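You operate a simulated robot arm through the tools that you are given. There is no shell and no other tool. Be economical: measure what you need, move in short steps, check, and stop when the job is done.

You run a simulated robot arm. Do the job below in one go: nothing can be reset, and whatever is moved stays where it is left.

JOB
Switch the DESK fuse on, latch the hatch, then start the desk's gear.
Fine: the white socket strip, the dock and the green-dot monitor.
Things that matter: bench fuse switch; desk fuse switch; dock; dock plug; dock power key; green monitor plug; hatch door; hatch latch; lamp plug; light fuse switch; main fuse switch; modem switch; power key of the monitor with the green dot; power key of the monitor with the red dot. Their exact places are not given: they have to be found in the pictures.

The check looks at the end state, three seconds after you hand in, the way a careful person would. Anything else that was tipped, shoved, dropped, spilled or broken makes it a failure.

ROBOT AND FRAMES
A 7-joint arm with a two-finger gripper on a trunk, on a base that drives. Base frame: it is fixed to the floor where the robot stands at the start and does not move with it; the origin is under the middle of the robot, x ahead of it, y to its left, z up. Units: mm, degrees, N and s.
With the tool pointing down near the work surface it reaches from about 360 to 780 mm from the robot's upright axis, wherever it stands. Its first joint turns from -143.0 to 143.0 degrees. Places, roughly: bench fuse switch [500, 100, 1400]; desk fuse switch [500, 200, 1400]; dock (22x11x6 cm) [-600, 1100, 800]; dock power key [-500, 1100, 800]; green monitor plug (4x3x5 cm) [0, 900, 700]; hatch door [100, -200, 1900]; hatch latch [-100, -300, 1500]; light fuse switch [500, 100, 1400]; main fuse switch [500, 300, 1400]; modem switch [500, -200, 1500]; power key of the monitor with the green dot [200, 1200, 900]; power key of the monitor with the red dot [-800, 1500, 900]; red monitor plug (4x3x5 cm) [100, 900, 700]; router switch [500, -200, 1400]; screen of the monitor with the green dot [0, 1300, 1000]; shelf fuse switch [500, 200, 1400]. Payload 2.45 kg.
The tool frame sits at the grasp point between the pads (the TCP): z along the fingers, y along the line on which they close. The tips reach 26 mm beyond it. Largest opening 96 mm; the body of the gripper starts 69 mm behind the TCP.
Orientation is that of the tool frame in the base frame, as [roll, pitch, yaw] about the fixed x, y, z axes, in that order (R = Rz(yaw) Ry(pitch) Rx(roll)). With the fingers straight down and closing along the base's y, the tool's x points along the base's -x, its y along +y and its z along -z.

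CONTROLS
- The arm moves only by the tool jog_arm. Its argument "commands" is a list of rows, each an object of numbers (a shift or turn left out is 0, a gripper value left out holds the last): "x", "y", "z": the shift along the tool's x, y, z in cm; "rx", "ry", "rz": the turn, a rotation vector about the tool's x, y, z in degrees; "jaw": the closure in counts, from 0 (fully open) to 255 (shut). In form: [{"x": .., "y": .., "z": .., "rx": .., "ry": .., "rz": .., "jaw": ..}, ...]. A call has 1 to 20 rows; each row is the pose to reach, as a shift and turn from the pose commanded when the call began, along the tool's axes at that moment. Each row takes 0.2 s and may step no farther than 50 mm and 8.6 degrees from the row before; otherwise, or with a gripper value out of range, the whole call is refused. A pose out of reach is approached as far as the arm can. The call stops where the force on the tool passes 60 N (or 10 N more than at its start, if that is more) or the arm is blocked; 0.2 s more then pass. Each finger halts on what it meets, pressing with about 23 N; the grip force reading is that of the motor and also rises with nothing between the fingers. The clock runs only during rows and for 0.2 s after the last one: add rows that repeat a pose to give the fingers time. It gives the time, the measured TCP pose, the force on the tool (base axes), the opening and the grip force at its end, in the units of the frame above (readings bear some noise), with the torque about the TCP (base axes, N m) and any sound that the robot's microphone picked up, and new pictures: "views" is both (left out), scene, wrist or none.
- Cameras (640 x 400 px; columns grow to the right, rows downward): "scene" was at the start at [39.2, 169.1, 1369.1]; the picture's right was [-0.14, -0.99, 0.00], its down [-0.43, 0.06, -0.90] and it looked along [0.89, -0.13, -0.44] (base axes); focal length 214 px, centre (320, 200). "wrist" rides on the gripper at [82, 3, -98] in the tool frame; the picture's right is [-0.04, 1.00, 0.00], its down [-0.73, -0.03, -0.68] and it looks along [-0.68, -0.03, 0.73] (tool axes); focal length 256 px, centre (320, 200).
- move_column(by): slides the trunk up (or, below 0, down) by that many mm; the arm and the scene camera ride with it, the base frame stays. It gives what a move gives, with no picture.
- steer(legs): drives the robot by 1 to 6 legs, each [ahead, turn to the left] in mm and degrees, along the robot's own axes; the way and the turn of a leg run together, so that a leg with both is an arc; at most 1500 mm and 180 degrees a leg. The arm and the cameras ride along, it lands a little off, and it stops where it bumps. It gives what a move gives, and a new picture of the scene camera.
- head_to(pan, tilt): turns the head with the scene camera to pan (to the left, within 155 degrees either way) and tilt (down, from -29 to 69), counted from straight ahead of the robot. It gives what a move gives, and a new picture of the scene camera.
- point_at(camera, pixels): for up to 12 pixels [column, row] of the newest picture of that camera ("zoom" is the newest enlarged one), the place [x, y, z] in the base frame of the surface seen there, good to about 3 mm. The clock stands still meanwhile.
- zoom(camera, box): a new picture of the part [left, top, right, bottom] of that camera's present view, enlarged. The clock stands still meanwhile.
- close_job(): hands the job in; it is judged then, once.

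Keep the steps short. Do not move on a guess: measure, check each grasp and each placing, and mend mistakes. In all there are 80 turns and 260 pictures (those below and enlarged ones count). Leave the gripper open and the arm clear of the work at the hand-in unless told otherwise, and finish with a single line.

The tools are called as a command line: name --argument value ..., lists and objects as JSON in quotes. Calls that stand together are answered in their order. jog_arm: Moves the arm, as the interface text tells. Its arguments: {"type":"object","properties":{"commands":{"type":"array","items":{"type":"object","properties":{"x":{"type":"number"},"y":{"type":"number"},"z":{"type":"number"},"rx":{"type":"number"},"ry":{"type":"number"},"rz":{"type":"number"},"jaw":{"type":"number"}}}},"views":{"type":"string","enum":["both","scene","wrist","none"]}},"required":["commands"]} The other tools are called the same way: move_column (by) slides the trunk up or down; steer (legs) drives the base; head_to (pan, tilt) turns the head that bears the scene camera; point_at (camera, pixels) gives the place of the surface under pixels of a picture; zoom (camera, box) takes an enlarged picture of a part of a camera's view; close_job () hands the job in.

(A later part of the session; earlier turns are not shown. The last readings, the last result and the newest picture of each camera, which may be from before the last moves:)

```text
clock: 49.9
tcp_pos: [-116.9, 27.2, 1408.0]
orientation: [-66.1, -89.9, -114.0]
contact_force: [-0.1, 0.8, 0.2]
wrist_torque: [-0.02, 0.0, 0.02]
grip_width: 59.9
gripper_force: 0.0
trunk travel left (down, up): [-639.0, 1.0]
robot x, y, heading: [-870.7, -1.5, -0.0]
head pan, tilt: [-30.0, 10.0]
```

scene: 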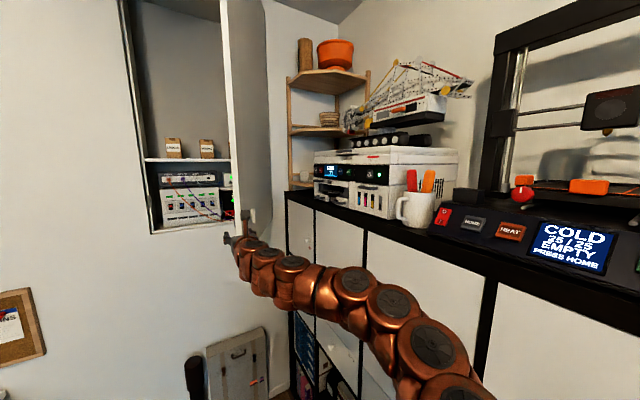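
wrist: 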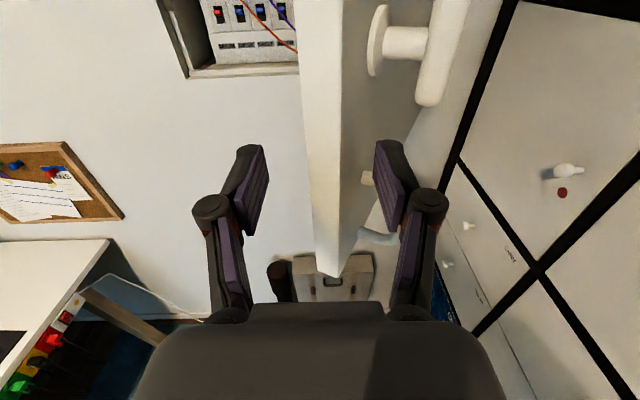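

The door follows the outer finger and is now about 25° closed. I'll continue along the arc.

jog_arm --commands '[{"z": 1.2, "y": -2.4}, {"z": 2.5, "y": -4.7}, {"z": 3.8, "y": -7}, {"z": 5.2, "y": -9.2}, {"z": 6.7, "y": -11.4}, {"z": 8.3, "y": -13.5}]' --views "wrist"

```text
clock: 51.3
tcp_pos: [-34.6, 163.0, 1408.5]
orientation: [-68.2, -89.8, -111.9]
contact_force: [0.3, -0.1, 0.3]
wrist_torque: [0.01, 0.05, 0.03]
grip_width: 60.0
gripper_force: 0.0
trunk travel left (down, up): [-639.0, 1.0]
robot x, y, heading: [-866.5, -0.8, -0.2]
head pan, tilt: [-30.0, 10.0]
```

wrist: 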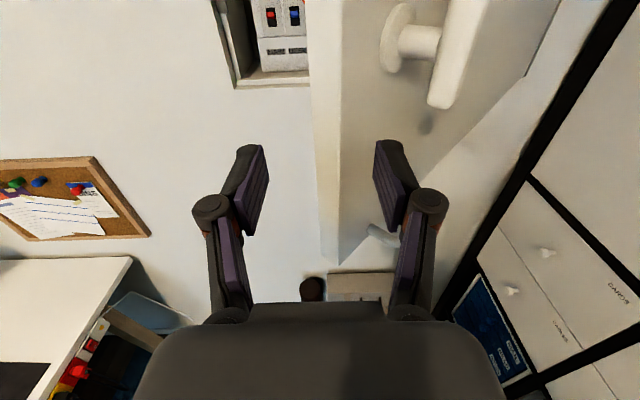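

The door is about 38° closed. I'll retract the tool, shut the jaws and move to the outer side (y≈80), then drive forward a bit to push from outside.

jog_arm --commands '[{"z": -4.5}, {"z": -9}, {"z": -13.5, "jaw": 255}, {"z": -18, "y": 4}, {"z": -19.5, "y": 8}, {"z": -19.5, "y": 8.5}]' --views "none"

steer --legs '[[190, 0]]'

jog_arm --commands '[{"z": 0}]' --views "wrist"

```text
refused: row 4 steps farther than a row can; nothing moved
```

```text
clock: 52.8
tcp_pos: [113.3, 186.8, 1408.0]
orientation: [140.6, -89.9, 42.1]
contact_force: [-32.2, 30.9, -10.9]
wrist_torque: [-1.52, -1.27, -3.69]
grip_width: 94.5
gripper_force: 44.8
trunk travel left (down, up): [-639.0, 1.0]
robot x, y, heading: [-716.6, -1.0, 0.9]
head pan, tilt: [-30.0, 10.0]
stopped in leg 1: the force on the tool passed its limit at 89 N (the readings are from after the stop); the commanded pose is now the measured one
```

scene: 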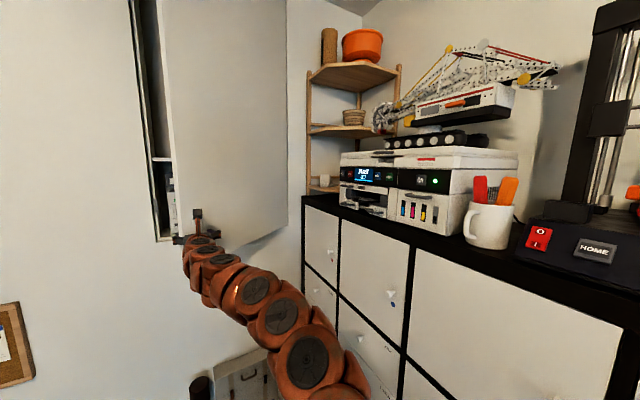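

```text
clock: 53.2
tcp_pos: [115.1, 187.3, 1408.5]
orientation: [147.9, -89.9, 34.4]
contact_force: [-32.1, 33.3, -15.5]
wrist_torque: [-0.69, -0.36, -3.28]
grip_width: 93.9
gripper_force: 44.6
trunk travel left (down, up): [-639.0, 1.0]
robot x, y, heading: [-714.6, -2.2, 0.7]
head pan, tilt: [-30.0, 10.0]
```

wrist: 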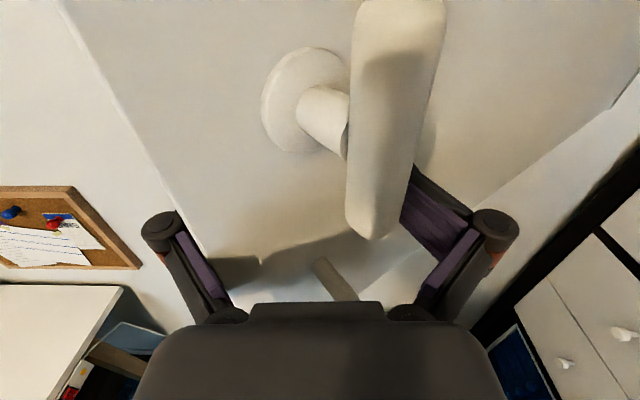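

I wrongly chained those calls. The drive ran with the door still caged and pushed it to about 60° closed. Nothing looks damaged. I'll open the jaws to relieve the force, then back the tool straight out in small steps.

jog_arm --commands '[{"jaw": 0}, {"z": -1, "jaw": 0}, {"z": -2.5}, {"z": -5}, {"z": -8}]' --views "both"

```text
clock: 54.4
tcp_pos: [39.1, 163.4, 1407.5]
orientation: [-104.4, -89.5, -74.0]
contact_force: [1.0, -1.2, 0.2]
wrist_torque: [0.01, 0.02, 0.11]
grip_width: 96.2
gripper_force: 0.0
trunk travel left (down, up): [-639.0, 1.0]
robot x, y, heading: [-716.1, -1.7, 0.6]
head pan, tilt: [-30.0, 10.0]
```

scene: 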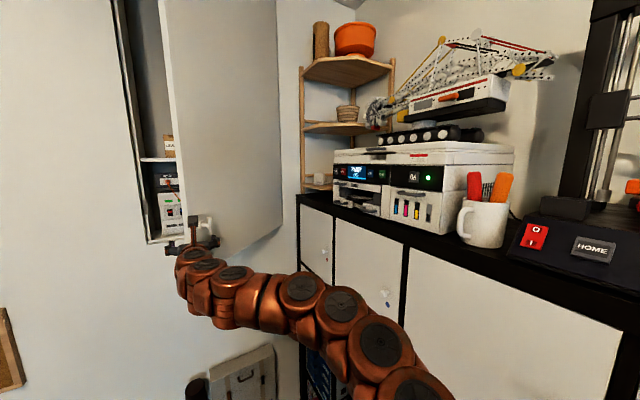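
wrist: 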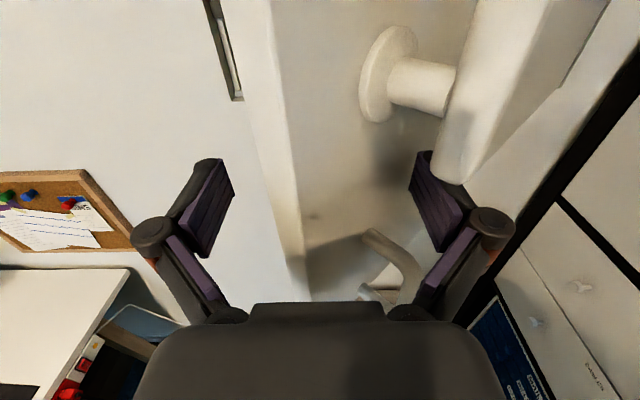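

jog_arm --commands '[{"z": -4}, {"z": -8}, {"z": -11.5}, {"z": -11.5, "jaw": 255}, {"z": -11.5, "jaw": 255}]' --views "wrist"

point_at --camera "wrist" --pixels '[[320, 60], [320, 100], [400, 60], [440, 30], [370, 130]]'

```text
clock: 55.6
tcp_pos: [-75.8, 162.3, 1409.4]
orientation: [-107.5, -89.4, -70.6]
contact_force: [-0.3, 0.5, 0.7]
wrist_torque: [0.02, -0.02, -0.01]
grip_width: 40.0
gripper_force: 1.7
trunk travel left (down, up): [-639.0, 1.0]
robot x, y, heading: [-713.1, -1.4, 0.6]
head pan, tilt: [-30.0, 10.0]
```

wrist: 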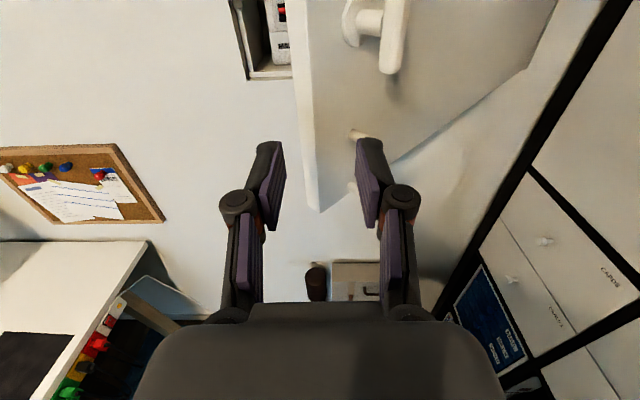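

```text
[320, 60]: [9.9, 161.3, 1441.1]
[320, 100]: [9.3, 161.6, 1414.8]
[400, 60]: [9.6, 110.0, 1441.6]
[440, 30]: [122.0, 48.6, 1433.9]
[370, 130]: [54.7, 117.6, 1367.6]
```

The jaws are closing. The door edge is at (10,162), about 45°. Next I'll push its outer face with the closed fingertips at z≈1408, between latch lever and pull, along the arc to about 60°.

jog_arm --commands '[{"jaw": 255}, {"jaw": 255}, {"z": 3.6, "y": 1.7}, {"z": 6.1, "y": 1.4}, {"z": 8.4, "y": -0.8}, {"z": 10.3, "y": -2.5}, {"z": 12.2, "y": -4.1}, {"z": 14.2, "y": -5.6}, {"z": 16.2, "y": -7}, {"z": 18.4, "y": -8.4}]' --views "both"

```text
clock: 57.8
tcp_pos: [102.1, 254.7, 1409.5]
orientation: [-102.5, -89.5, -75.4]
contact_force: [-0.3, 0.1, 0.3]
wrist_torque: [-0.01, 0.02, 0.02]
grip_width: 0.0
gripper_force: 22.8
trunk travel left (down, up): [-639.0, 1.0]
robot x, y, heading: [-711.1, 3.9, 0.5]
head pan, tilt: [-30.0, 10.0]
```

scene: 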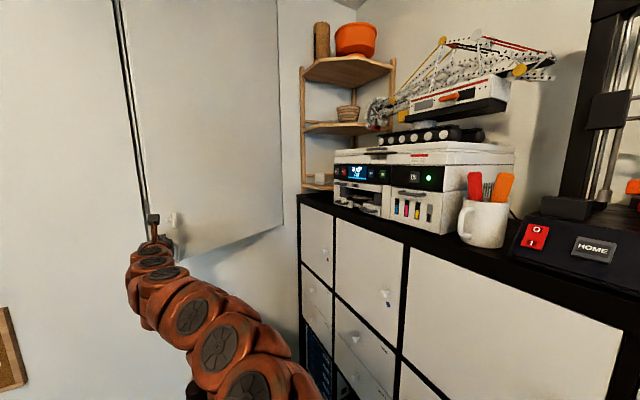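
wrist: 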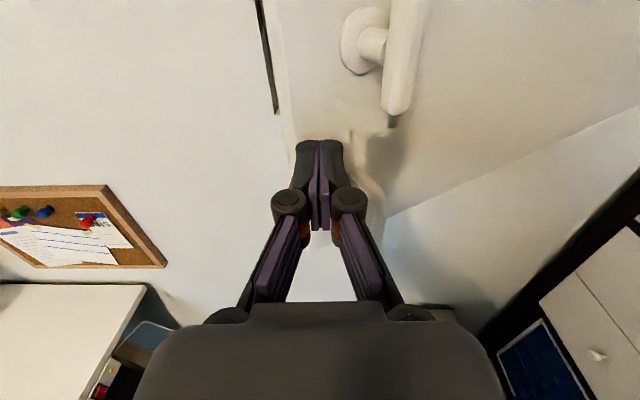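

The door is about 62° closed with the fingers on its outer face near the edge. I'll now drive forward 250 mm with the fingers pushing it further.

steer --legs '[[120, 0], [120, 0]]'

```text
clock: 59.8
tcp_pos: [344.7, 252.4, 1408.5]
orientation: [-104.8, -89.5, -73.5]
contact_force: [-0.7, 0.0, -0.3]
wrist_torque: [-0.02, 0.03, 0.0]
grip_width: 0.0
gripper_force: 23.4
trunk travel left (down, up): [-639.0, 1.0]
robot x, y, heading: [-469.9, -1.7, 0.4]
head pan, tilt: [-30.0, 10.0]
```

scene: 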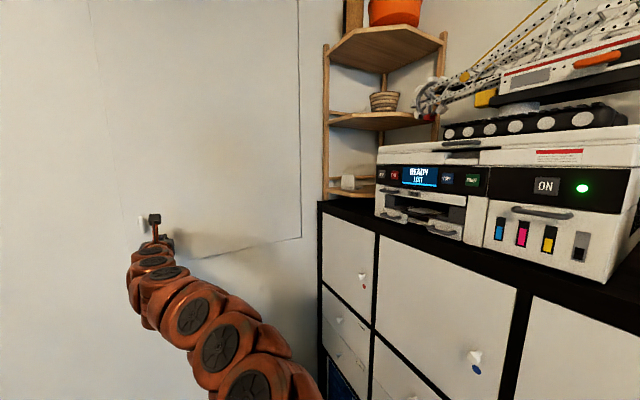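

Nearly closed. I'll push on with the arm in small steps until force rises.

jog_arm --commands '[{"z": 1.5}, {"z": 3}, {"z": 4.5}, {"z": 5.5}, {"z": 6.5}, {"z": 7}]' --views "both"

```text
clock: 61.1
tcp_pos: [404.4, 254.8, 1409.0]
orientation: [-111.6, -89.5, -67.0]
contact_force: [-50.6, -12.0, -4.2]
wrist_torque: [-0.02, -0.12, -0.51]
grip_width: 6.0
gripper_force: 28.7
trunk travel left (down, up): [-639.0, 1.0]
robot x, y, heading: [-477.0, -0.5, 0.5]
head pan, tilt: [-30.0, 10.0]
stopped in row 6: the force on the tool passed its limit at 73 N (the readings are from after the stop); the commanded pose is now the measured one
```

scene: 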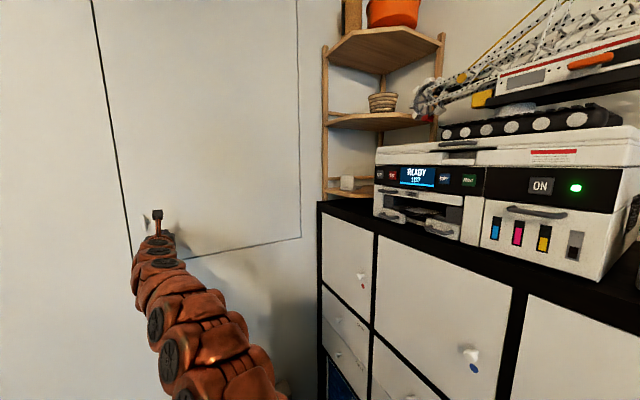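
wrist: 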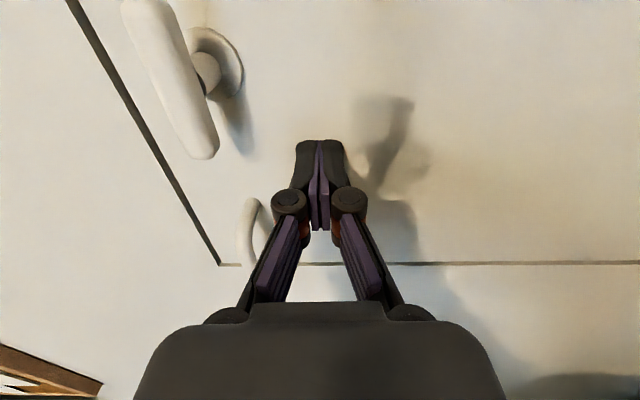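

The door is shut and flush. I'll back off and inspect the latch lever.

jog_arm --commands '[{"z": -3}, {"z": -6}, {"z": -9}, {"z": -12, "x": -3}, {"z": -15, "x": -6}]' --views "wrist"

zoom --camera "wrist" --box '[160, 0, 400, 150]'

head_to --pan 10 --tilt 12

```text
clock: 62.3
tcp_pos: [260.7, 251.6, 1348.4]
orientation: [-120.5, -89.3, -57.8]
contact_force: [1.1, 0.2, 0.9]
wrist_torque: [-0.01, -0.02, -0.01]
grip_width: 0.0
gripper_force: 28.2
trunk travel left (down, up): [-639.0, 1.0]
robot x, y, heading: [-474.3, 1.8, 0.5]
head pan, tilt: [-30.0, 10.0]
```

wrist: 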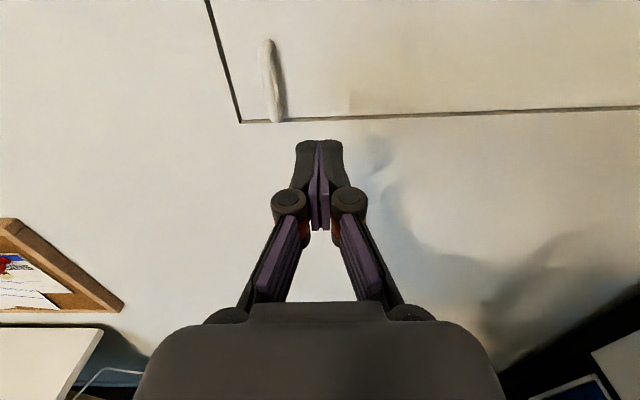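

```text
2.67 times, centred on (280, 75) of wrist
```

zoom: 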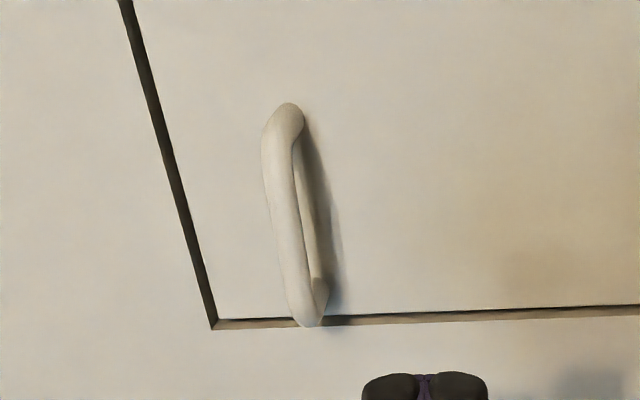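

```text
clock: 63.4
tcp_pos: [259.1, 251.6, 1347.5]
orientation: [-129.9, -89.4, -48.4]
contact_force: [0.0, -0.2, 0.4]
wrist_torque: [-0.01, 0.01, 0.05]
grip_width: 0.1
gripper_force: 28.5
trunk travel left (down, up): [-639.0, 1.0]
robot x, y, heading: [-475.0, 2.4, 0.6]
head pan, tilt: [10.0, 12.0]
```

scene: 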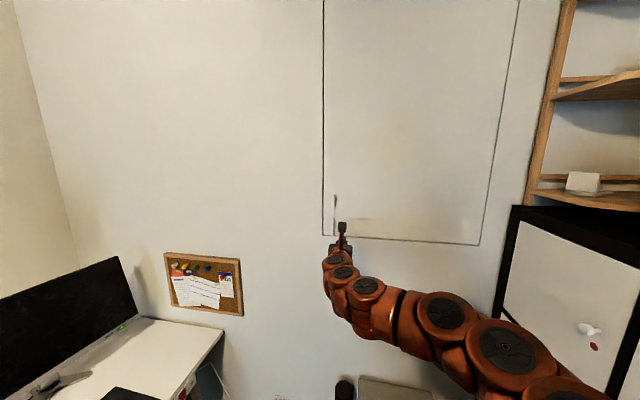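

zoom --camera "scene" --box '[305, 170, 385, 250]'

point_at --camera "scene" --pixels '[[335, 196], [335, 205], [335, 215], [335, 222], [335, 228], [324, 180], [360, 200], [315, 200], [340, 200]]'

```text
5.00 times, centred on (345, 210) of scene
```

zoom: 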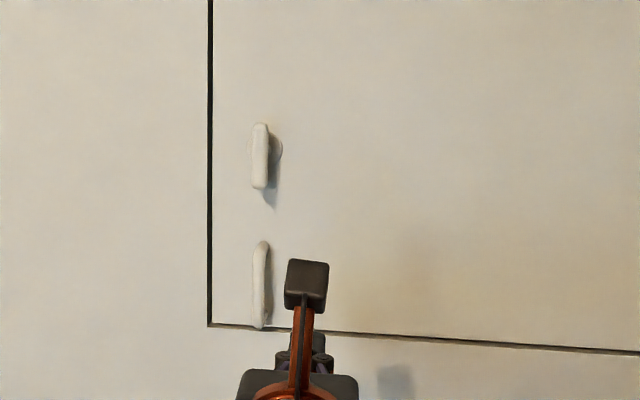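

```text
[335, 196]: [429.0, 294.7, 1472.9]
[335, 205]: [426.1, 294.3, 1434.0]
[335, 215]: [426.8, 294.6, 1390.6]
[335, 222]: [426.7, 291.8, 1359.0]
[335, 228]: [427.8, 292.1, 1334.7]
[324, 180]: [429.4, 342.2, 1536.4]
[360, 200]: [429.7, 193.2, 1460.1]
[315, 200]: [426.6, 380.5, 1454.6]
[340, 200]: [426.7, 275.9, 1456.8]
```

point_at --camera "zoom" --pixels '[[260, 127], [260, 145], [260, 165], [260, 184], [277, 150], [261, 250], [261, 320], [300, 150], [180, 150]]'

zoom --camera "scene" --box '[322, 186, 350, 214]'

```text
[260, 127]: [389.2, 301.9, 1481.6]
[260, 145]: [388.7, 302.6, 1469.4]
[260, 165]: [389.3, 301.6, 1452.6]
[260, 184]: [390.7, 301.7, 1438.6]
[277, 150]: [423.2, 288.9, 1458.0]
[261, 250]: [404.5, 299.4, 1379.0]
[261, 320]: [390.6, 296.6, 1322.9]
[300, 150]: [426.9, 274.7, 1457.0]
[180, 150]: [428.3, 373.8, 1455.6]
```

```text
14.29 times, centred on (336, 200) of scene
```

zoom: 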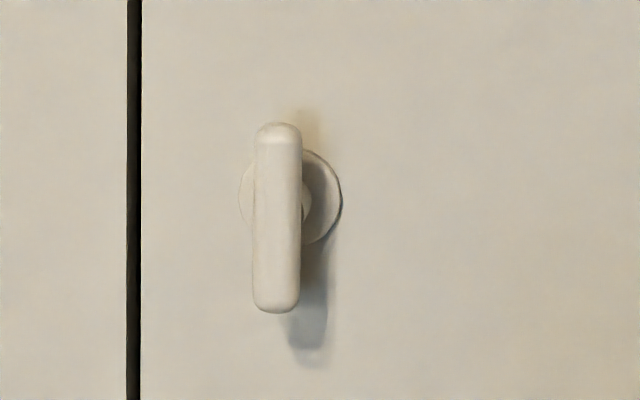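

The latch is a vertical turn-bar centred at about (389, 302, 1460), spanning z 1436–1484. The inside tongue hangs down, so it must turn clockwise as seen from here to swing toward the left frame. I'll pull back and roll the gripper 180° (camera down), so that the later +90° twist ends in a known-good pose.

jog_arm --commands '[{"z": -2.5, "rz": -8.5}, {"z": -5, "rz": -17}, {"z": -7.5, "rz": -25.5}, {"z": -10, "x": 0, "rz": -34}, {"z": -11, "x": 1, "rz": -42.5}, {"z": -11, "x": 2, "y": -1, "rz": -51}, {"z": -11, "x": 3, "y": -2, "rz": -59.5}, {"z": -11, "x": 4, "y": -3, "rz": -68}, {"z": -11, "x": 5, "y": -4, "rz": -76.5}, {"z": -11, "x": 6, "y": -5, "rz": -85}, {"z": -11, "x": 7, "y": -5, "rz": -93.5}, {"z": -11, "x": 8, "y": -5, "rz": -102}, {"z": -11, "x": 9, "y": -5, "rz": -110.5}, {"z": -11, "x": 10, "y": -5, "rz": -119}, {"z": -11, "x": 11, "y": -5, "rz": -127.5}, {"z": -11, "x": 11, "y": -5, "rz": -136}, {"z": -11, "x": 11, "y": -5, "rz": -144.5}, {"z": -11, "x": 11, "y": -5, "rz": -153}, {"z": -11, "x": 11, "y": -5, "rz": -161.5}, {"z": -11, "x": 11, "y": -5, "rz": -170}]' --views "scene"

```text
clock: 67.6
tcp_pos: [149.4, 297.8, 1458.1]
orientation: [92.2, 79.6, 93.8]
contact_force: [-0.4, 1.5, -0.5]
wrist_torque: [0.0, 0.02, 0.01]
grip_width: 0.0
gripper_force: 28.5
trunk travel left (down, up): [-639.0, 1.0]
robot x, y, heading: [-473.7, 1.0, 0.6]
head pan, tilt: [10.0, 12.0]
```

scene: 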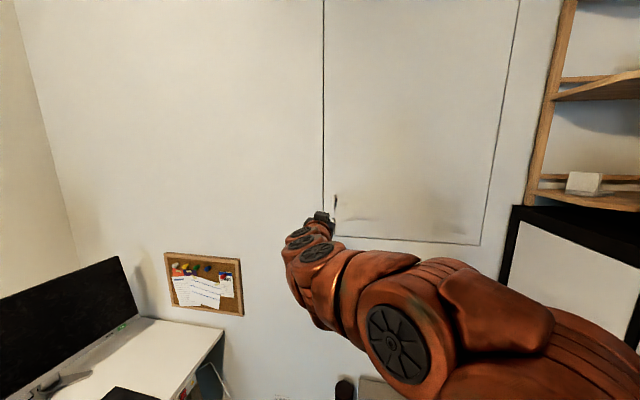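

jog_arm --commands '[{"rz": -5, "rx": 0.8, "jaw": 140}, {"rz": -10.3, "rx": 1.6}, {"rz": -10.3, "rx": 1.6}]' --views "none"

```text
clock: 68.4
tcp_pos: [148.8, 296.9, 1458.1]
orientation: [165.8, 89.5, 165.7]
contact_force: [1.1, -0.4, 0.0]
wrist_torque: [0.02, -0.06, -0.02]
grip_width: 43.3
gripper_force: 0.1
trunk travel left (down, up): [-639.0, 1.0]
robot x, y, heading: [-473.1, 1.1, 0.7]
head pan, tilt: [10.0, 12.0]
```

The tool tips are at x≈175 and the bar front at x≈389, so driving 165 mm ahead leaves about 50 mm.

steer --legs '[[160, 0]]'

jog_arm --commands '[{"z": 0}]' --views "wrist"

```text
clock: 69.8
tcp_pos: [308.9, 298.5, 1458.3]
orientation: [160.5, 89.3, 160.5]
contact_force: [-1.1, -0.3, 0.0]
wrist_torque: [-0.01, 0.03, 0.0]
grip_width: 43.1
gripper_force: 0.0
trunk travel left (down, up): [-639.0, 1.0]
robot x, y, heading: [-316.2, 3.4, 0.6]
head pan, tilt: [10.0, 12.0]
```

scene: 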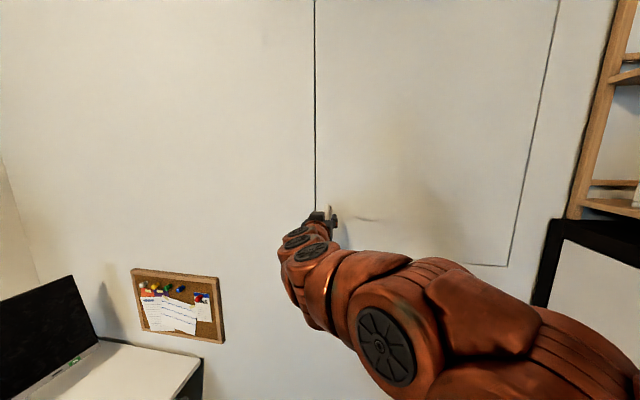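

```text
clock: 70.2
tcp_pos: [310.5, 298.3, 1457.7]
orientation: [158.9, 89.4, 158.8]
contact_force: [-0.8, -0.4, 0.9]
wrist_torque: [-0.01, 0.0, 0.01]
grip_width: 43.2
gripper_force: 0.1
trunk travel left (down, up): [-639.0, 1.0]
robot x, y, heading: [-313.2, 1.4, 0.6]
head pan, tilt: [10.0, 12.0]
```

wrist: 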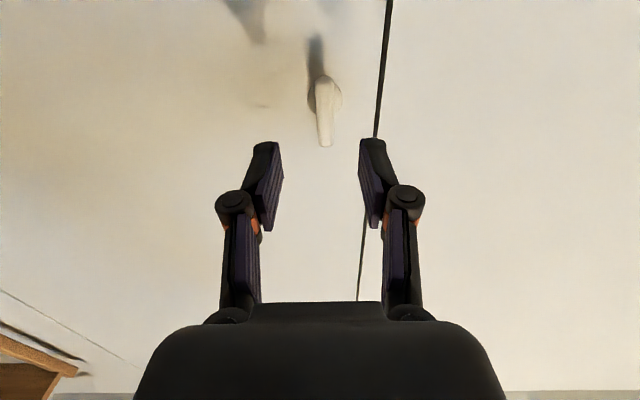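

point_at --camera "wrist" --pixels '[[325, 80], [327, 110], [326, 140], [319, 110], [332, 110], [313, 100], [340, 95]]'

zoom --camera "wrist" --box '[260, 40, 400, 180]'

```text
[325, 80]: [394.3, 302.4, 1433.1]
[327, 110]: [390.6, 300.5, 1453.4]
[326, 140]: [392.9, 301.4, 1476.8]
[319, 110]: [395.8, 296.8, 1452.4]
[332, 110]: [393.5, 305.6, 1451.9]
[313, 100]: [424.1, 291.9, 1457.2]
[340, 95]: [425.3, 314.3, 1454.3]
```

```text
2.86 times, centred on (330, 110) of wrist
```

zoom: 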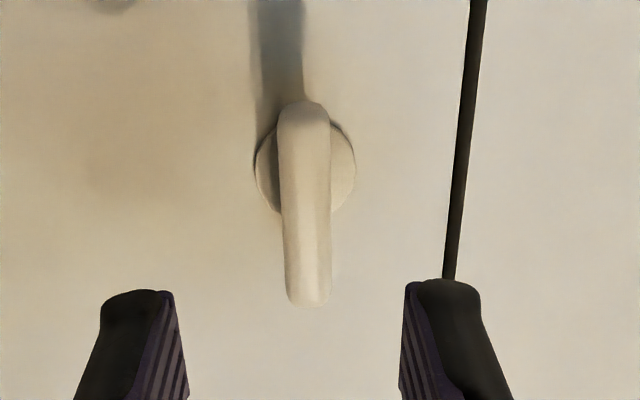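

The bar is centred at y≈301.5, z≈1456. I'll advance so the pads straddle it (TCP x≈388), then close.

jog_arm --commands '[{"z": 3, "y": 0.3, "x": 0.1}, {"z": 5.5, "y": 0.3, "x": 0.1}, {"z": 7.6, "y": 0.3, "x": 0.1}, {"z": 7.6, "y": 0.3, "x": 0.1, "jaw": 255}, {"z": 7.6, "y": 0.3, "x": 0.1}, {"z": 7.6, "y": 0.3, "x": 0.1}, {"z": 7.6, "y": 0.3, "x": 0.1}]' --views "wrist"

```text
clock: 71.8
tcp_pos: [387.1, 302.8, 1456.4]
orientation: [158.6, 89.5, 158.5]
contact_force: [0.8, 1.6, 4.0]
wrist_torque: [0.02, -0.18, 0.08]
grip_width: 13.5
gripper_force: 40.3
trunk travel left (down, up): [-639.0, 1.0]
robot x, y, heading: [-314.6, 6.9, 0.7]
head pan, tilt: [10.0, 12.0]
```

wrist: 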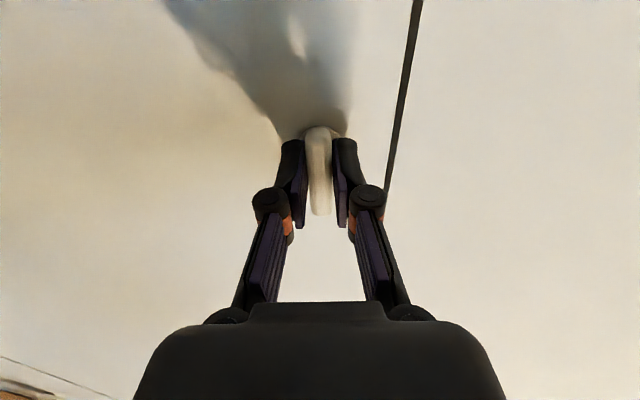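

The bar is gripped (13.5 mm). I'll twist +rz in small steps and watch torque.

jog_arm --commands '[{"rz": 8}, {"rz": 16}, {"rz": 24}, {"rz": 32}]' --views "wrist"

```text
clock: 72.8
tcp_pos: [386.1, 303.5, 1457.3]
orientation: [90.8, 57.7, 90.8]
contact_force: [1.0, 10.6, 14.5]
wrist_torque: [-0.04, 0.55, 0.85]
grip_width: 13.7
gripper_force: 40.1
trunk travel left (down, up): [-639.0, 1.0]
robot x, y, heading: [-314.6, 5.1, 0.5]
head pan, tilt: [10.0, 12.0]
```

wrist: 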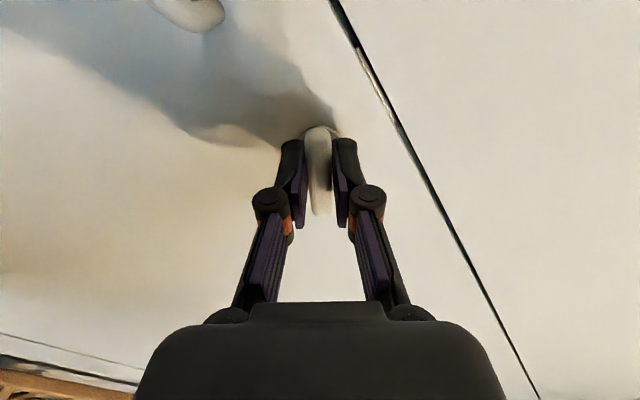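

It turns freely in this direction. I'll continue toward 90° in total.

jog_arm --commands '[{"rz": 8}, {"rz": 16}, {"rz": 24}, {"rz": 32}, {"rz": 40}, {"rz": 48}, {"rz": 56}, {"rz": 58}]' --views "wrist"

```text
clock: 74.8
tcp_pos: [384.5, 305.2, 1460.0]
orientation: [90.0, -0.1, 90.3]
contact_force: [1.1, 4.6, 8.6]
wrist_torque: [0.01, -0.24, 1.13]
grip_width: 13.7
gripper_force: 40.7
trunk travel left (down, up): [-639.0, 1.0]
robot x, y, heading: [-311.0, 4.3, 0.6]
head pan, tilt: [10.0, 12.0]
stopped in row 8: the force on the tool passed its limit at 60 N (the readings are from after the stop); the commanded pose is now the measured one
```

wrist: 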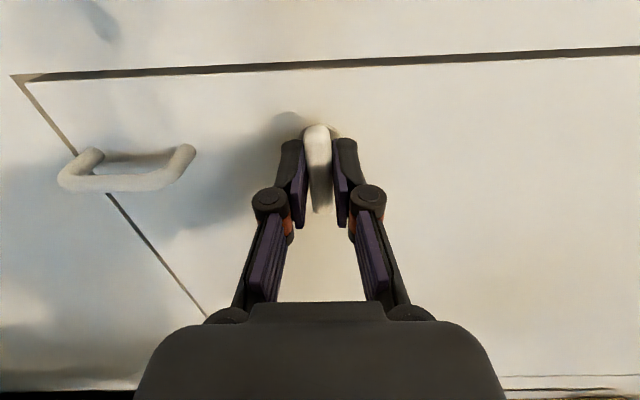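

The bar is horizontal and at its stop. I'll release, back off and check.

jog_arm --commands '[{"jaw": 140}, {"jaw": 140}, {"jaw": 140}, {"z": -3}, {"z": -6}, {"z": -9}, {"z": -11, "x": 2}]' --views "wrist"

point_at --camera "wrist" --pixels '[[340, 30], [400, 20], [560, 100], [560, 30]]'

zoom --camera "scene" --box '[270, 160, 400, 260]'

```text
clock: 76.4
tcp_pos: [277.6, 322.3, 1460.6]
orientation: [90.2, 0.0, 90.1]
contact_force: [0.0, -0.5, 0.6]
wrist_torque: [0.03, -0.06, -0.01]
grip_width: 43.2
gripper_force: 0.0
trunk travel left (down, up): [-639.0, 1.0]
robot x, y, heading: [-309.5, 4.5, 0.4]
head pan, tilt: [10.0, 12.0]
```

wrist: 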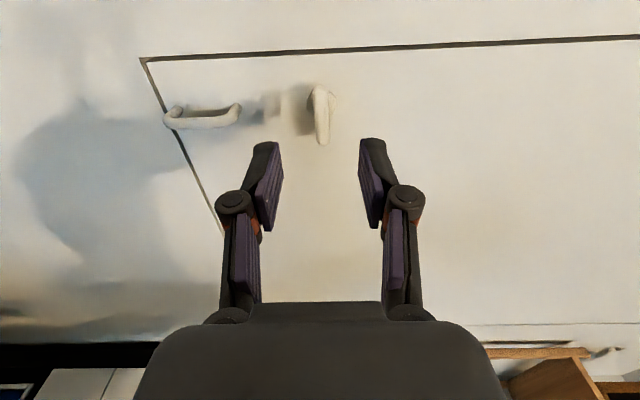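

```text
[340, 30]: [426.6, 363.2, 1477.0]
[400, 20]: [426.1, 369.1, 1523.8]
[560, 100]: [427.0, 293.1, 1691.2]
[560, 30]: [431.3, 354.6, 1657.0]
```

```text
4.00 times, centred on (335, 210) of scene
```

zoom: 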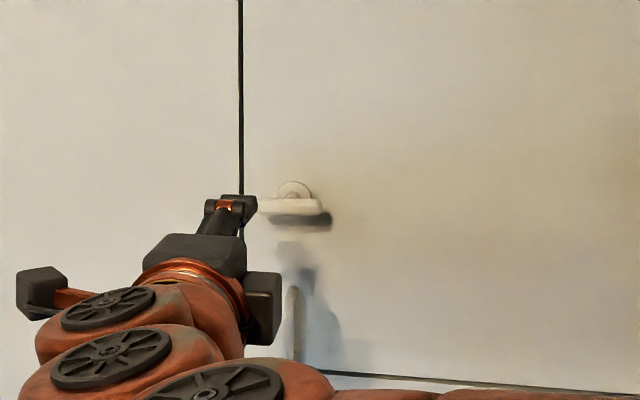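

The door is flush with its frame (x≈427 on both) and the latch is horizontal. Next I'll inspect the desk gear.

head_to --pan 70 --tilt 35

zoom --camera "scene" --box '[160, 180, 480, 380]'

```text
clock: 77.7
tcp_pos: [276.4, 322.1, 1459.8]
orientation: [90.1, -0.1, 90.1]
contact_force: [-0.9, 0.4, -0.6]
wrist_torque: [-0.03, 0.0, 0.0]
grip_width: 43.4
gripper_force: 0.1
trunk travel left (down, up): [-639.0, 1.0]
robot x, y, heading: [-315.2, 5.2, 0.5]
head pan, tilt: [70.0, 35.0]
```

scene: 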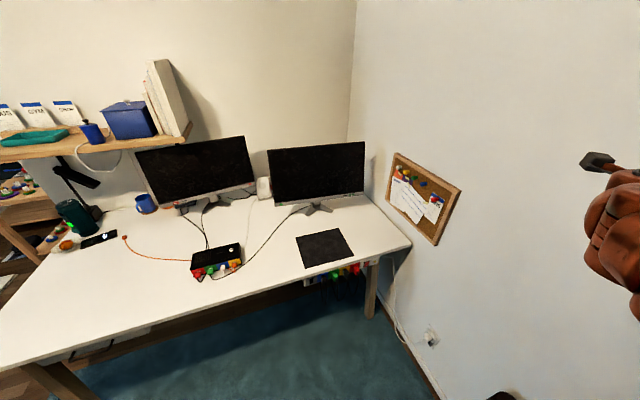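

```text
2.00 times, centred on (320, 280) of scene
```

zoom: 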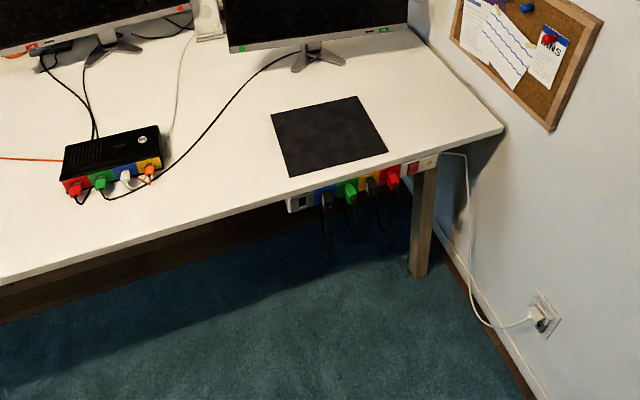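

The desk looks intact. I'll turn the robot to face the desk (heading 90) while easing away from the drawers.

steer --legs '[[0, 30], [200, 0], [0, 60]]'

```text
clock: 83.4
tcp_pos: [-469.0, 691.0, 1460.3]
orientation: [90.2, -0.1, -179.3]
contact_force: [0.5, 0.3, 0.3]
wrist_torque: [-0.01, 0.04, -0.01]
grip_width: 43.2
gripper_force: 0.1
trunk travel left (down, up): [-639.0, 1.0]
robot x, y, heading: [-140.4, 104.6, 90.9]
head pan, tilt: [70.0, 35.0]
```

scene: 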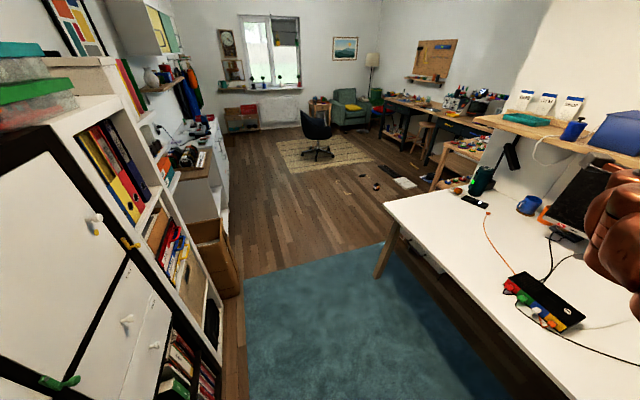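

I'll lower the trunk 500 mm (the arm is over the rug, ahead of the desk edge) and look at the strip.

move_column --by -500

head_to --pan -25 --tilt 20

zoom --camera "scene" --box '[160, 150, 480, 350]'

```text
refused: -500 is not a number from -400 to 400
```

```text
clock: 85.1
tcp_pos: [-467.4, 690.3, 1459.9]
orientation: [90.2, -0.1, -179.2]
contact_force: [-0.3, 0.0, -0.7]
wrist_torque: [0.04, 0.0, 0.02]
grip_width: 43.4
gripper_force: 0.0
trunk travel left (down, up): [-639.0, 1.0]
robot x, y, heading: [-141.1, 101.9, 91.3]
head pan, tilt: [-25.0, 20.0]
```

scene: 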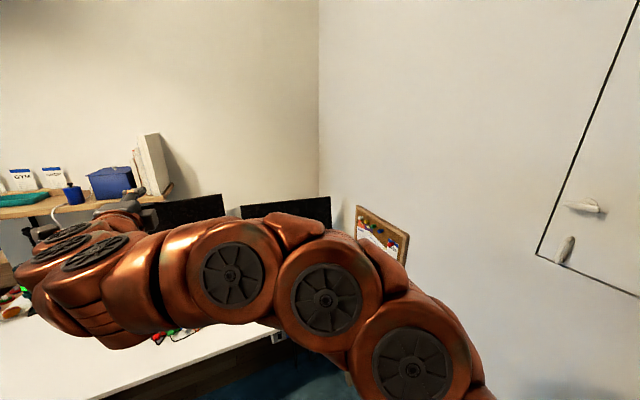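

```text
2.00 times, centred on (320, 250) of scene
```

zoom: 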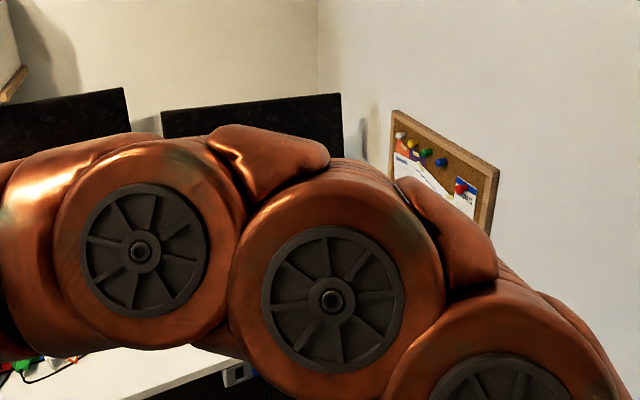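

Column moves are limited to 400 at once. I'll lower 400, then sweep the arm to the right toward the rocker side.

move_column --by -400

jog_arm --commands '[{"x": -4.6, "z": 0.5}, {"x": -9.2, "z": 1}, {"x": -13.8, "z": 1.5}, {"x": -18.4, "z": 2}, {"x": -23, "z": 2.5}, {"x": -27.5, "z": 3}, {"x": -32, "z": 3.5}, {"x": -36.7, "z": 4}, {"x": -41.3, "z": 4.5}, {"x": -45.9, "z": 5}, {"x": -50.5, "z": 5.5}, {"x": -55, "z": 6}, {"x": -59.6, "z": 7, "jaw": 255}]' --views "both"

```text
clock: 89.0
tcp_pos: [-467.8, 691.4, 1059.2]
orientation: [90.1, -0.1, -179.3]
contact_force: [0.2, -0.9, 0.6]
wrist_torque: [0.01, 0.0, 0.0]
grip_width: 43.3
gripper_force: 0.1
trunk travel left (down, up): [-239.0, 401.0]
robot x, y, heading: [-142.1, 105.5, 91.3]
head pan, tilt: [-25.0, 20.0]
```

```text
clock: 91.8
tcp_pos: [127.7, 770.1, 1058.2]
orientation: [90.2, -0.1, -179.2]
contact_force: [-1.3, -0.7, 0.4]
wrist_torque: [0.0, 0.0, -0.03]
grip_width: 7.3
gripper_force: 2.2
trunk travel left (down, up): [-239.0, 401.0]
robot x, y, heading: [-141.7, 107.9, 91.1]
head pan, tilt: [-25.0, 20.0]
```

scene: 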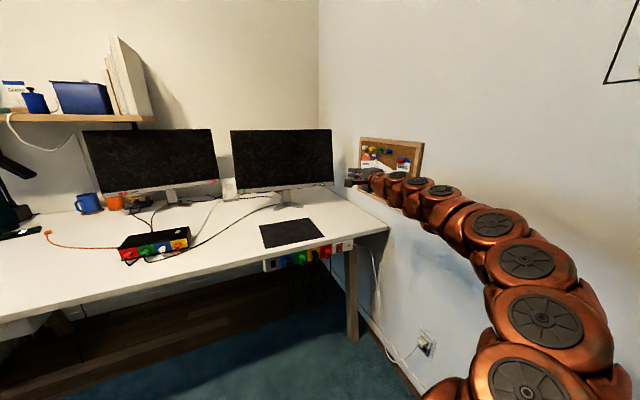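
wrist: 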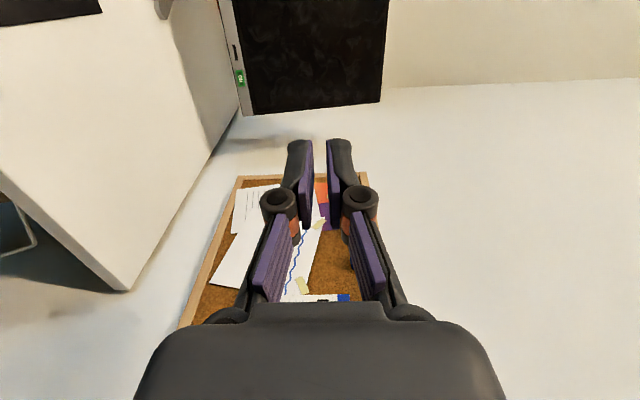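

Good overview. I'll enlarge the strip, the monitor key and the dock.

zoom --camera "scene" --box '[258, 225, 362, 290]'

point_at --camera "zoom" --pixels '[[465, 135], [480, 130], [455, 145], [540, 125], [60, 255], [400, 165], [505, 115], [520, 145]]'

zoom --camera "scene" --box '[225, 170, 345, 245]'

zoom --camera "scene" --box '[105, 170, 225, 270]'

```text
6.15 times, centred on (310, 258) of scene
```

zoom: 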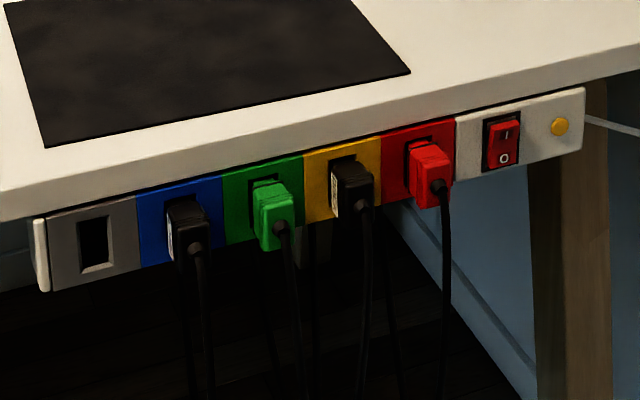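

```text
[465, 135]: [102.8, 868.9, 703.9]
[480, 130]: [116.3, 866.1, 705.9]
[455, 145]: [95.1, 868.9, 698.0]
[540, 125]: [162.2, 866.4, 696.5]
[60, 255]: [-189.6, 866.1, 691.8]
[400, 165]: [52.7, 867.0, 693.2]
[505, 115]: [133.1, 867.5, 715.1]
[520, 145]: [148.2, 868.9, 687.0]
```

```text
5.33 times, centred on (285, 208) of scene
```

zoom: 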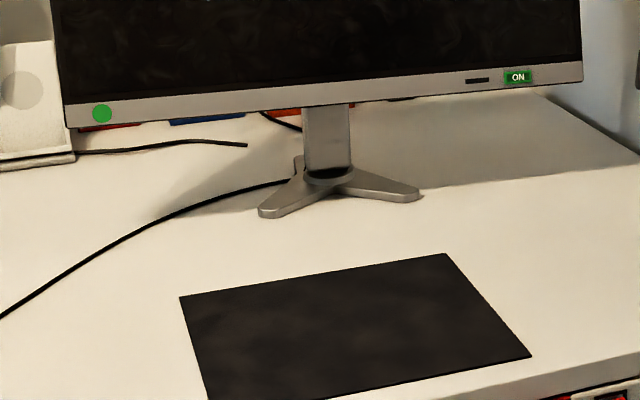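

```text
4.00 times, centred on (165, 220) of scene
```

zoom: 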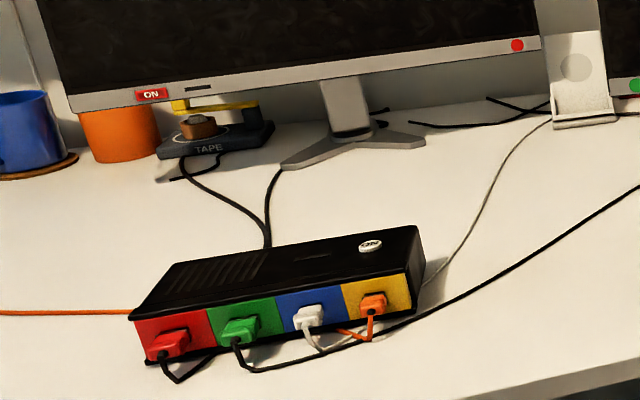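

All plugs appear in. The rocker is unlit ("I" on top, "O" below). I'll lower the trunk so the wrist camera sees the strip up close.

move_column --by -238

jog_arm --commands '[{"y": -4, "z": -1}, {"y": -8, "z": -2}, {"y": -12, "z": -3}]' --views "both"

zoom --camera "wrist" --box '[200, 0, 440, 200]'

```text
clock: 94.2
tcp_pos: [126.5, 769.1, 822.0]
orientation: [90.1, -0.1, -179.3]
contact_force: [0.4, 0.5, 0.2]
wrist_torque: [-0.02, 0.0, -0.01]
grip_width: 0.0
gripper_force: 23.2
trunk travel left (down, up): [-1.0, 639.0]
robot x, y, heading: [-141.4, 108.0, 91.1]
head pan, tilt: [-25.0, 20.0]
```

```text
clock: 95.0
tcp_pos: [121.2, 736.8, 696.3]
orientation: [90.8, 3.2, -177.9]
contact_force: [2.0, 1.1, 1.3]
wrist_torque: [-0.14, 0.04, 0.13]
grip_width: 0.2
gripper_force: 23.0
trunk travel left (down, up): [-1.0, 639.0]
robot x, y, heading: [-139.3, 104.4, 91.2]
head pan, tilt: [-25.0, 20.0]
```

scene: 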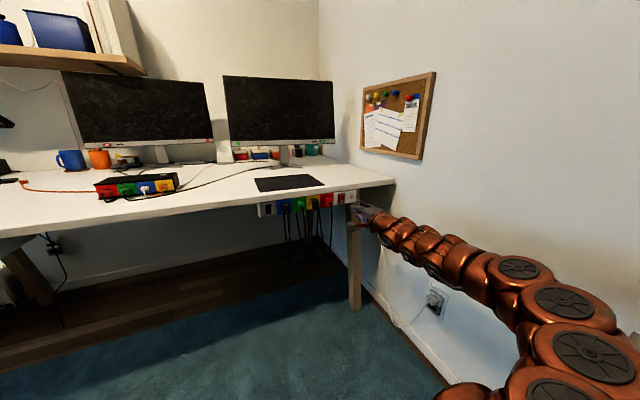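
wrist: 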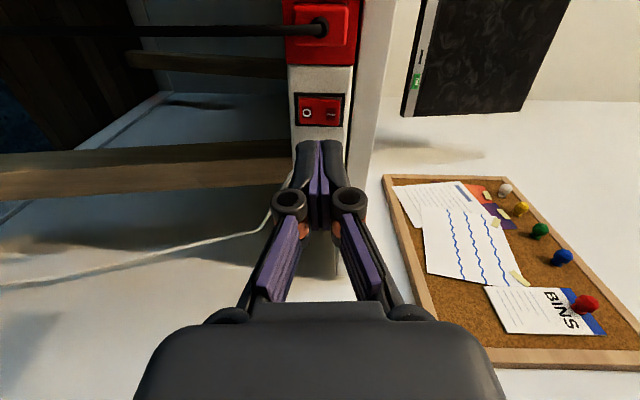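

```text
2.00 times, centred on (320, 100) of wrist
```

zoom: 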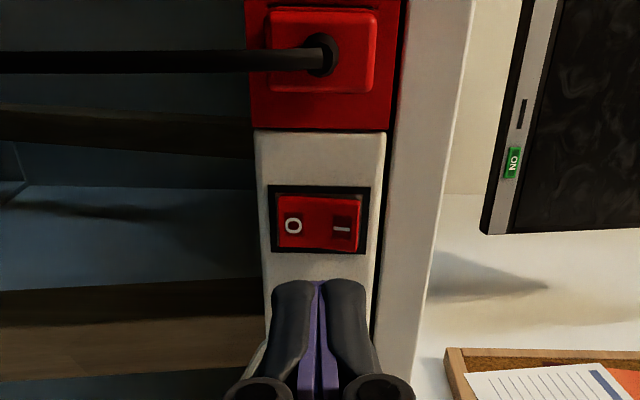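

point_at --camera "zoom" --pixels '[[285, 222], [300, 222], [318, 222], [340, 222], [352, 222], [264, 222], [376, 222], [318, 180]]'

zoom --camera "wrist" --box '[280, 80, 360, 140]'

zoom --camera "scene" --box '[250, 180, 370, 230]'

```text
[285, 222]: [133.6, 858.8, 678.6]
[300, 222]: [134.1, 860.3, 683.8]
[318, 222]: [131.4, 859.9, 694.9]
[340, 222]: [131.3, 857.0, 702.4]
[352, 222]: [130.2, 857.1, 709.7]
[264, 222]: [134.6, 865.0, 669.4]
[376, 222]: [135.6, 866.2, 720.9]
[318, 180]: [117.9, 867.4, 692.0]
```

```text
6.67 times, centred on (320, 110) of wrist
```

zoom: 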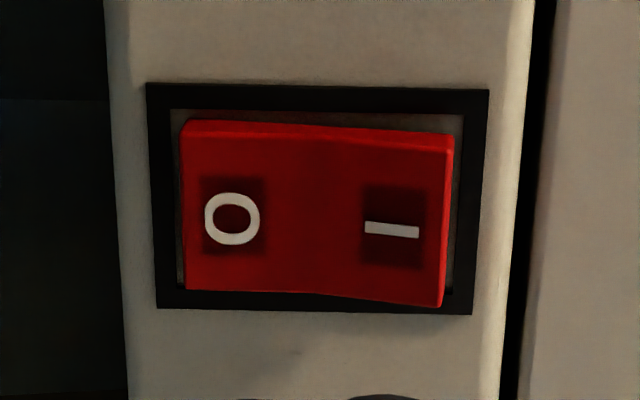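

```text
5.33 times, centred on (310, 205) of scene
```

zoom: 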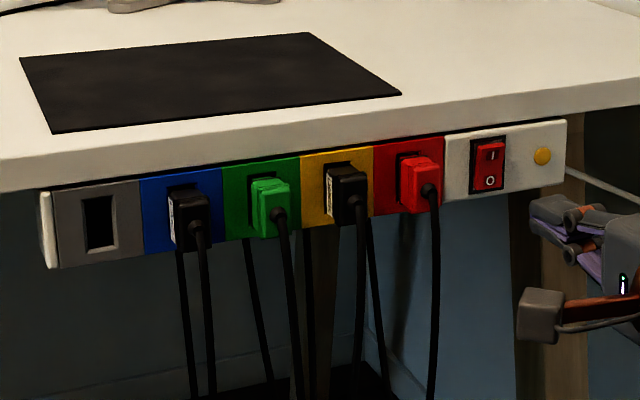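

The "I" end stands proud (y≈857 against 860), so the strip is OFF and I need to press "I" at (131, 857, 706). I'll line up first.

jog_arm --commands '[{"x": -0.4, "y": 0.8, "z": 2}, {"x": -0.4, "y": 0.8, "z": 5}, {"x": -0.4, "y": 0.8, "z": 7}, {"x": -0.4, "y": 0.8, "z": 7}]' --views "wrist"

zoom --camera "wrist" --box '[240, 60, 400, 160]'

```text
clock: 96.0
tcp_pos: [130.6, 807.9, 709.2]
orientation: [90.2, -0.1, -179.2]
contact_force: [0.5, -0.1, -0.4]
wrist_torque: [0.0, 0.02, 0.01]
grip_width: 0.2
gripper_force: 23.3
trunk travel left (down, up): [-1.0, 639.0]
robot x, y, heading: [-144.0, 102.1, 91.1]
head pan, tilt: [-25.0, 20.0]
```

wrist: 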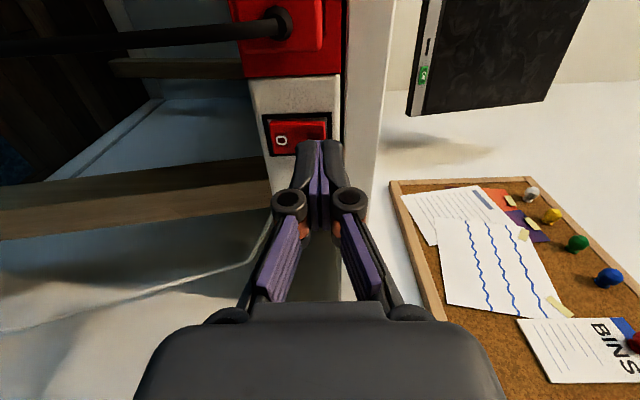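

```text
4.00 times, centred on (320, 110) of wrist
```

zoom: 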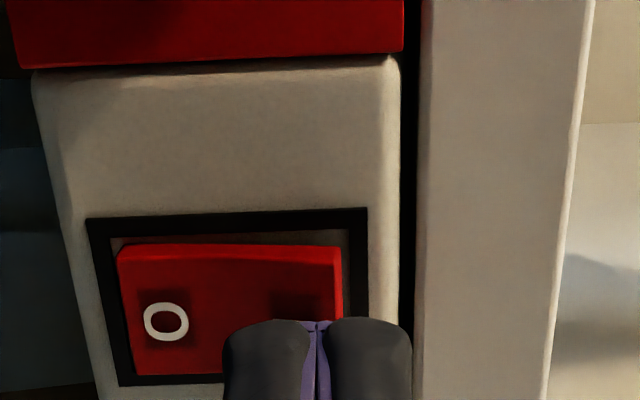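

jog_arm --commands '[{"y": -0.3, "z": 1.5}, {"y": -0.3, "z": 2.2}, {"y": -0.3, "z": 2.6}, {"y": -0.3, "z": 3.0}, {"y": -0.3, "z": 3.3}]' --views "wrist"

zoom --camera "wrist" --box '[240, 60, 400, 160]'

```text
clock: 97.1
tcp_pos: [130.4, 836.2, 706.7]
orientation: [90.1, -0.2, -179.3]
contact_force: [-8.2, -31.8, -1.6]
wrist_torque: [-0.28, 0.06, 0.0]
grip_width: 0.0
gripper_force: 28.5
trunk travel left (down, up): [-1.0, 639.0]
robot x, y, heading: [-143.7, 106.9, 90.9]
head pan, tilt: [-25.0, 20.0]
heard: click
stopped in row 5: the force on the tool passed its limit at 75 N (the readings are from after the stop); the commanded pose is now the measured one
```

wrist: 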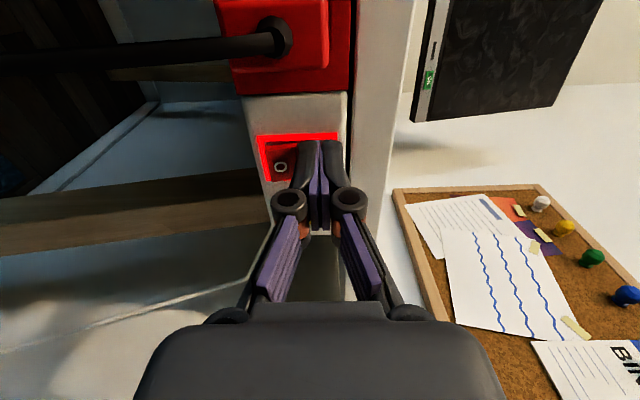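

```text
4.00 times, centred on (320, 110) of wrist
```

zoom: 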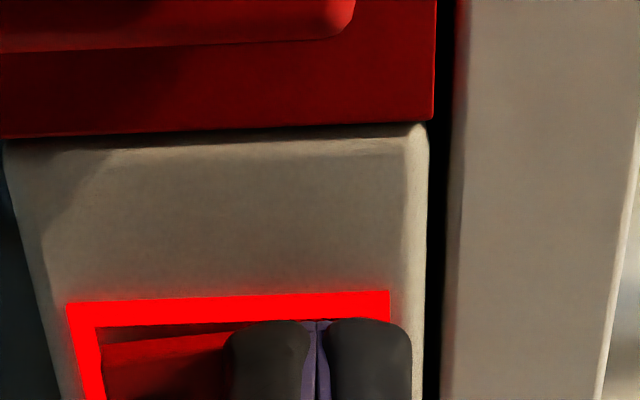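

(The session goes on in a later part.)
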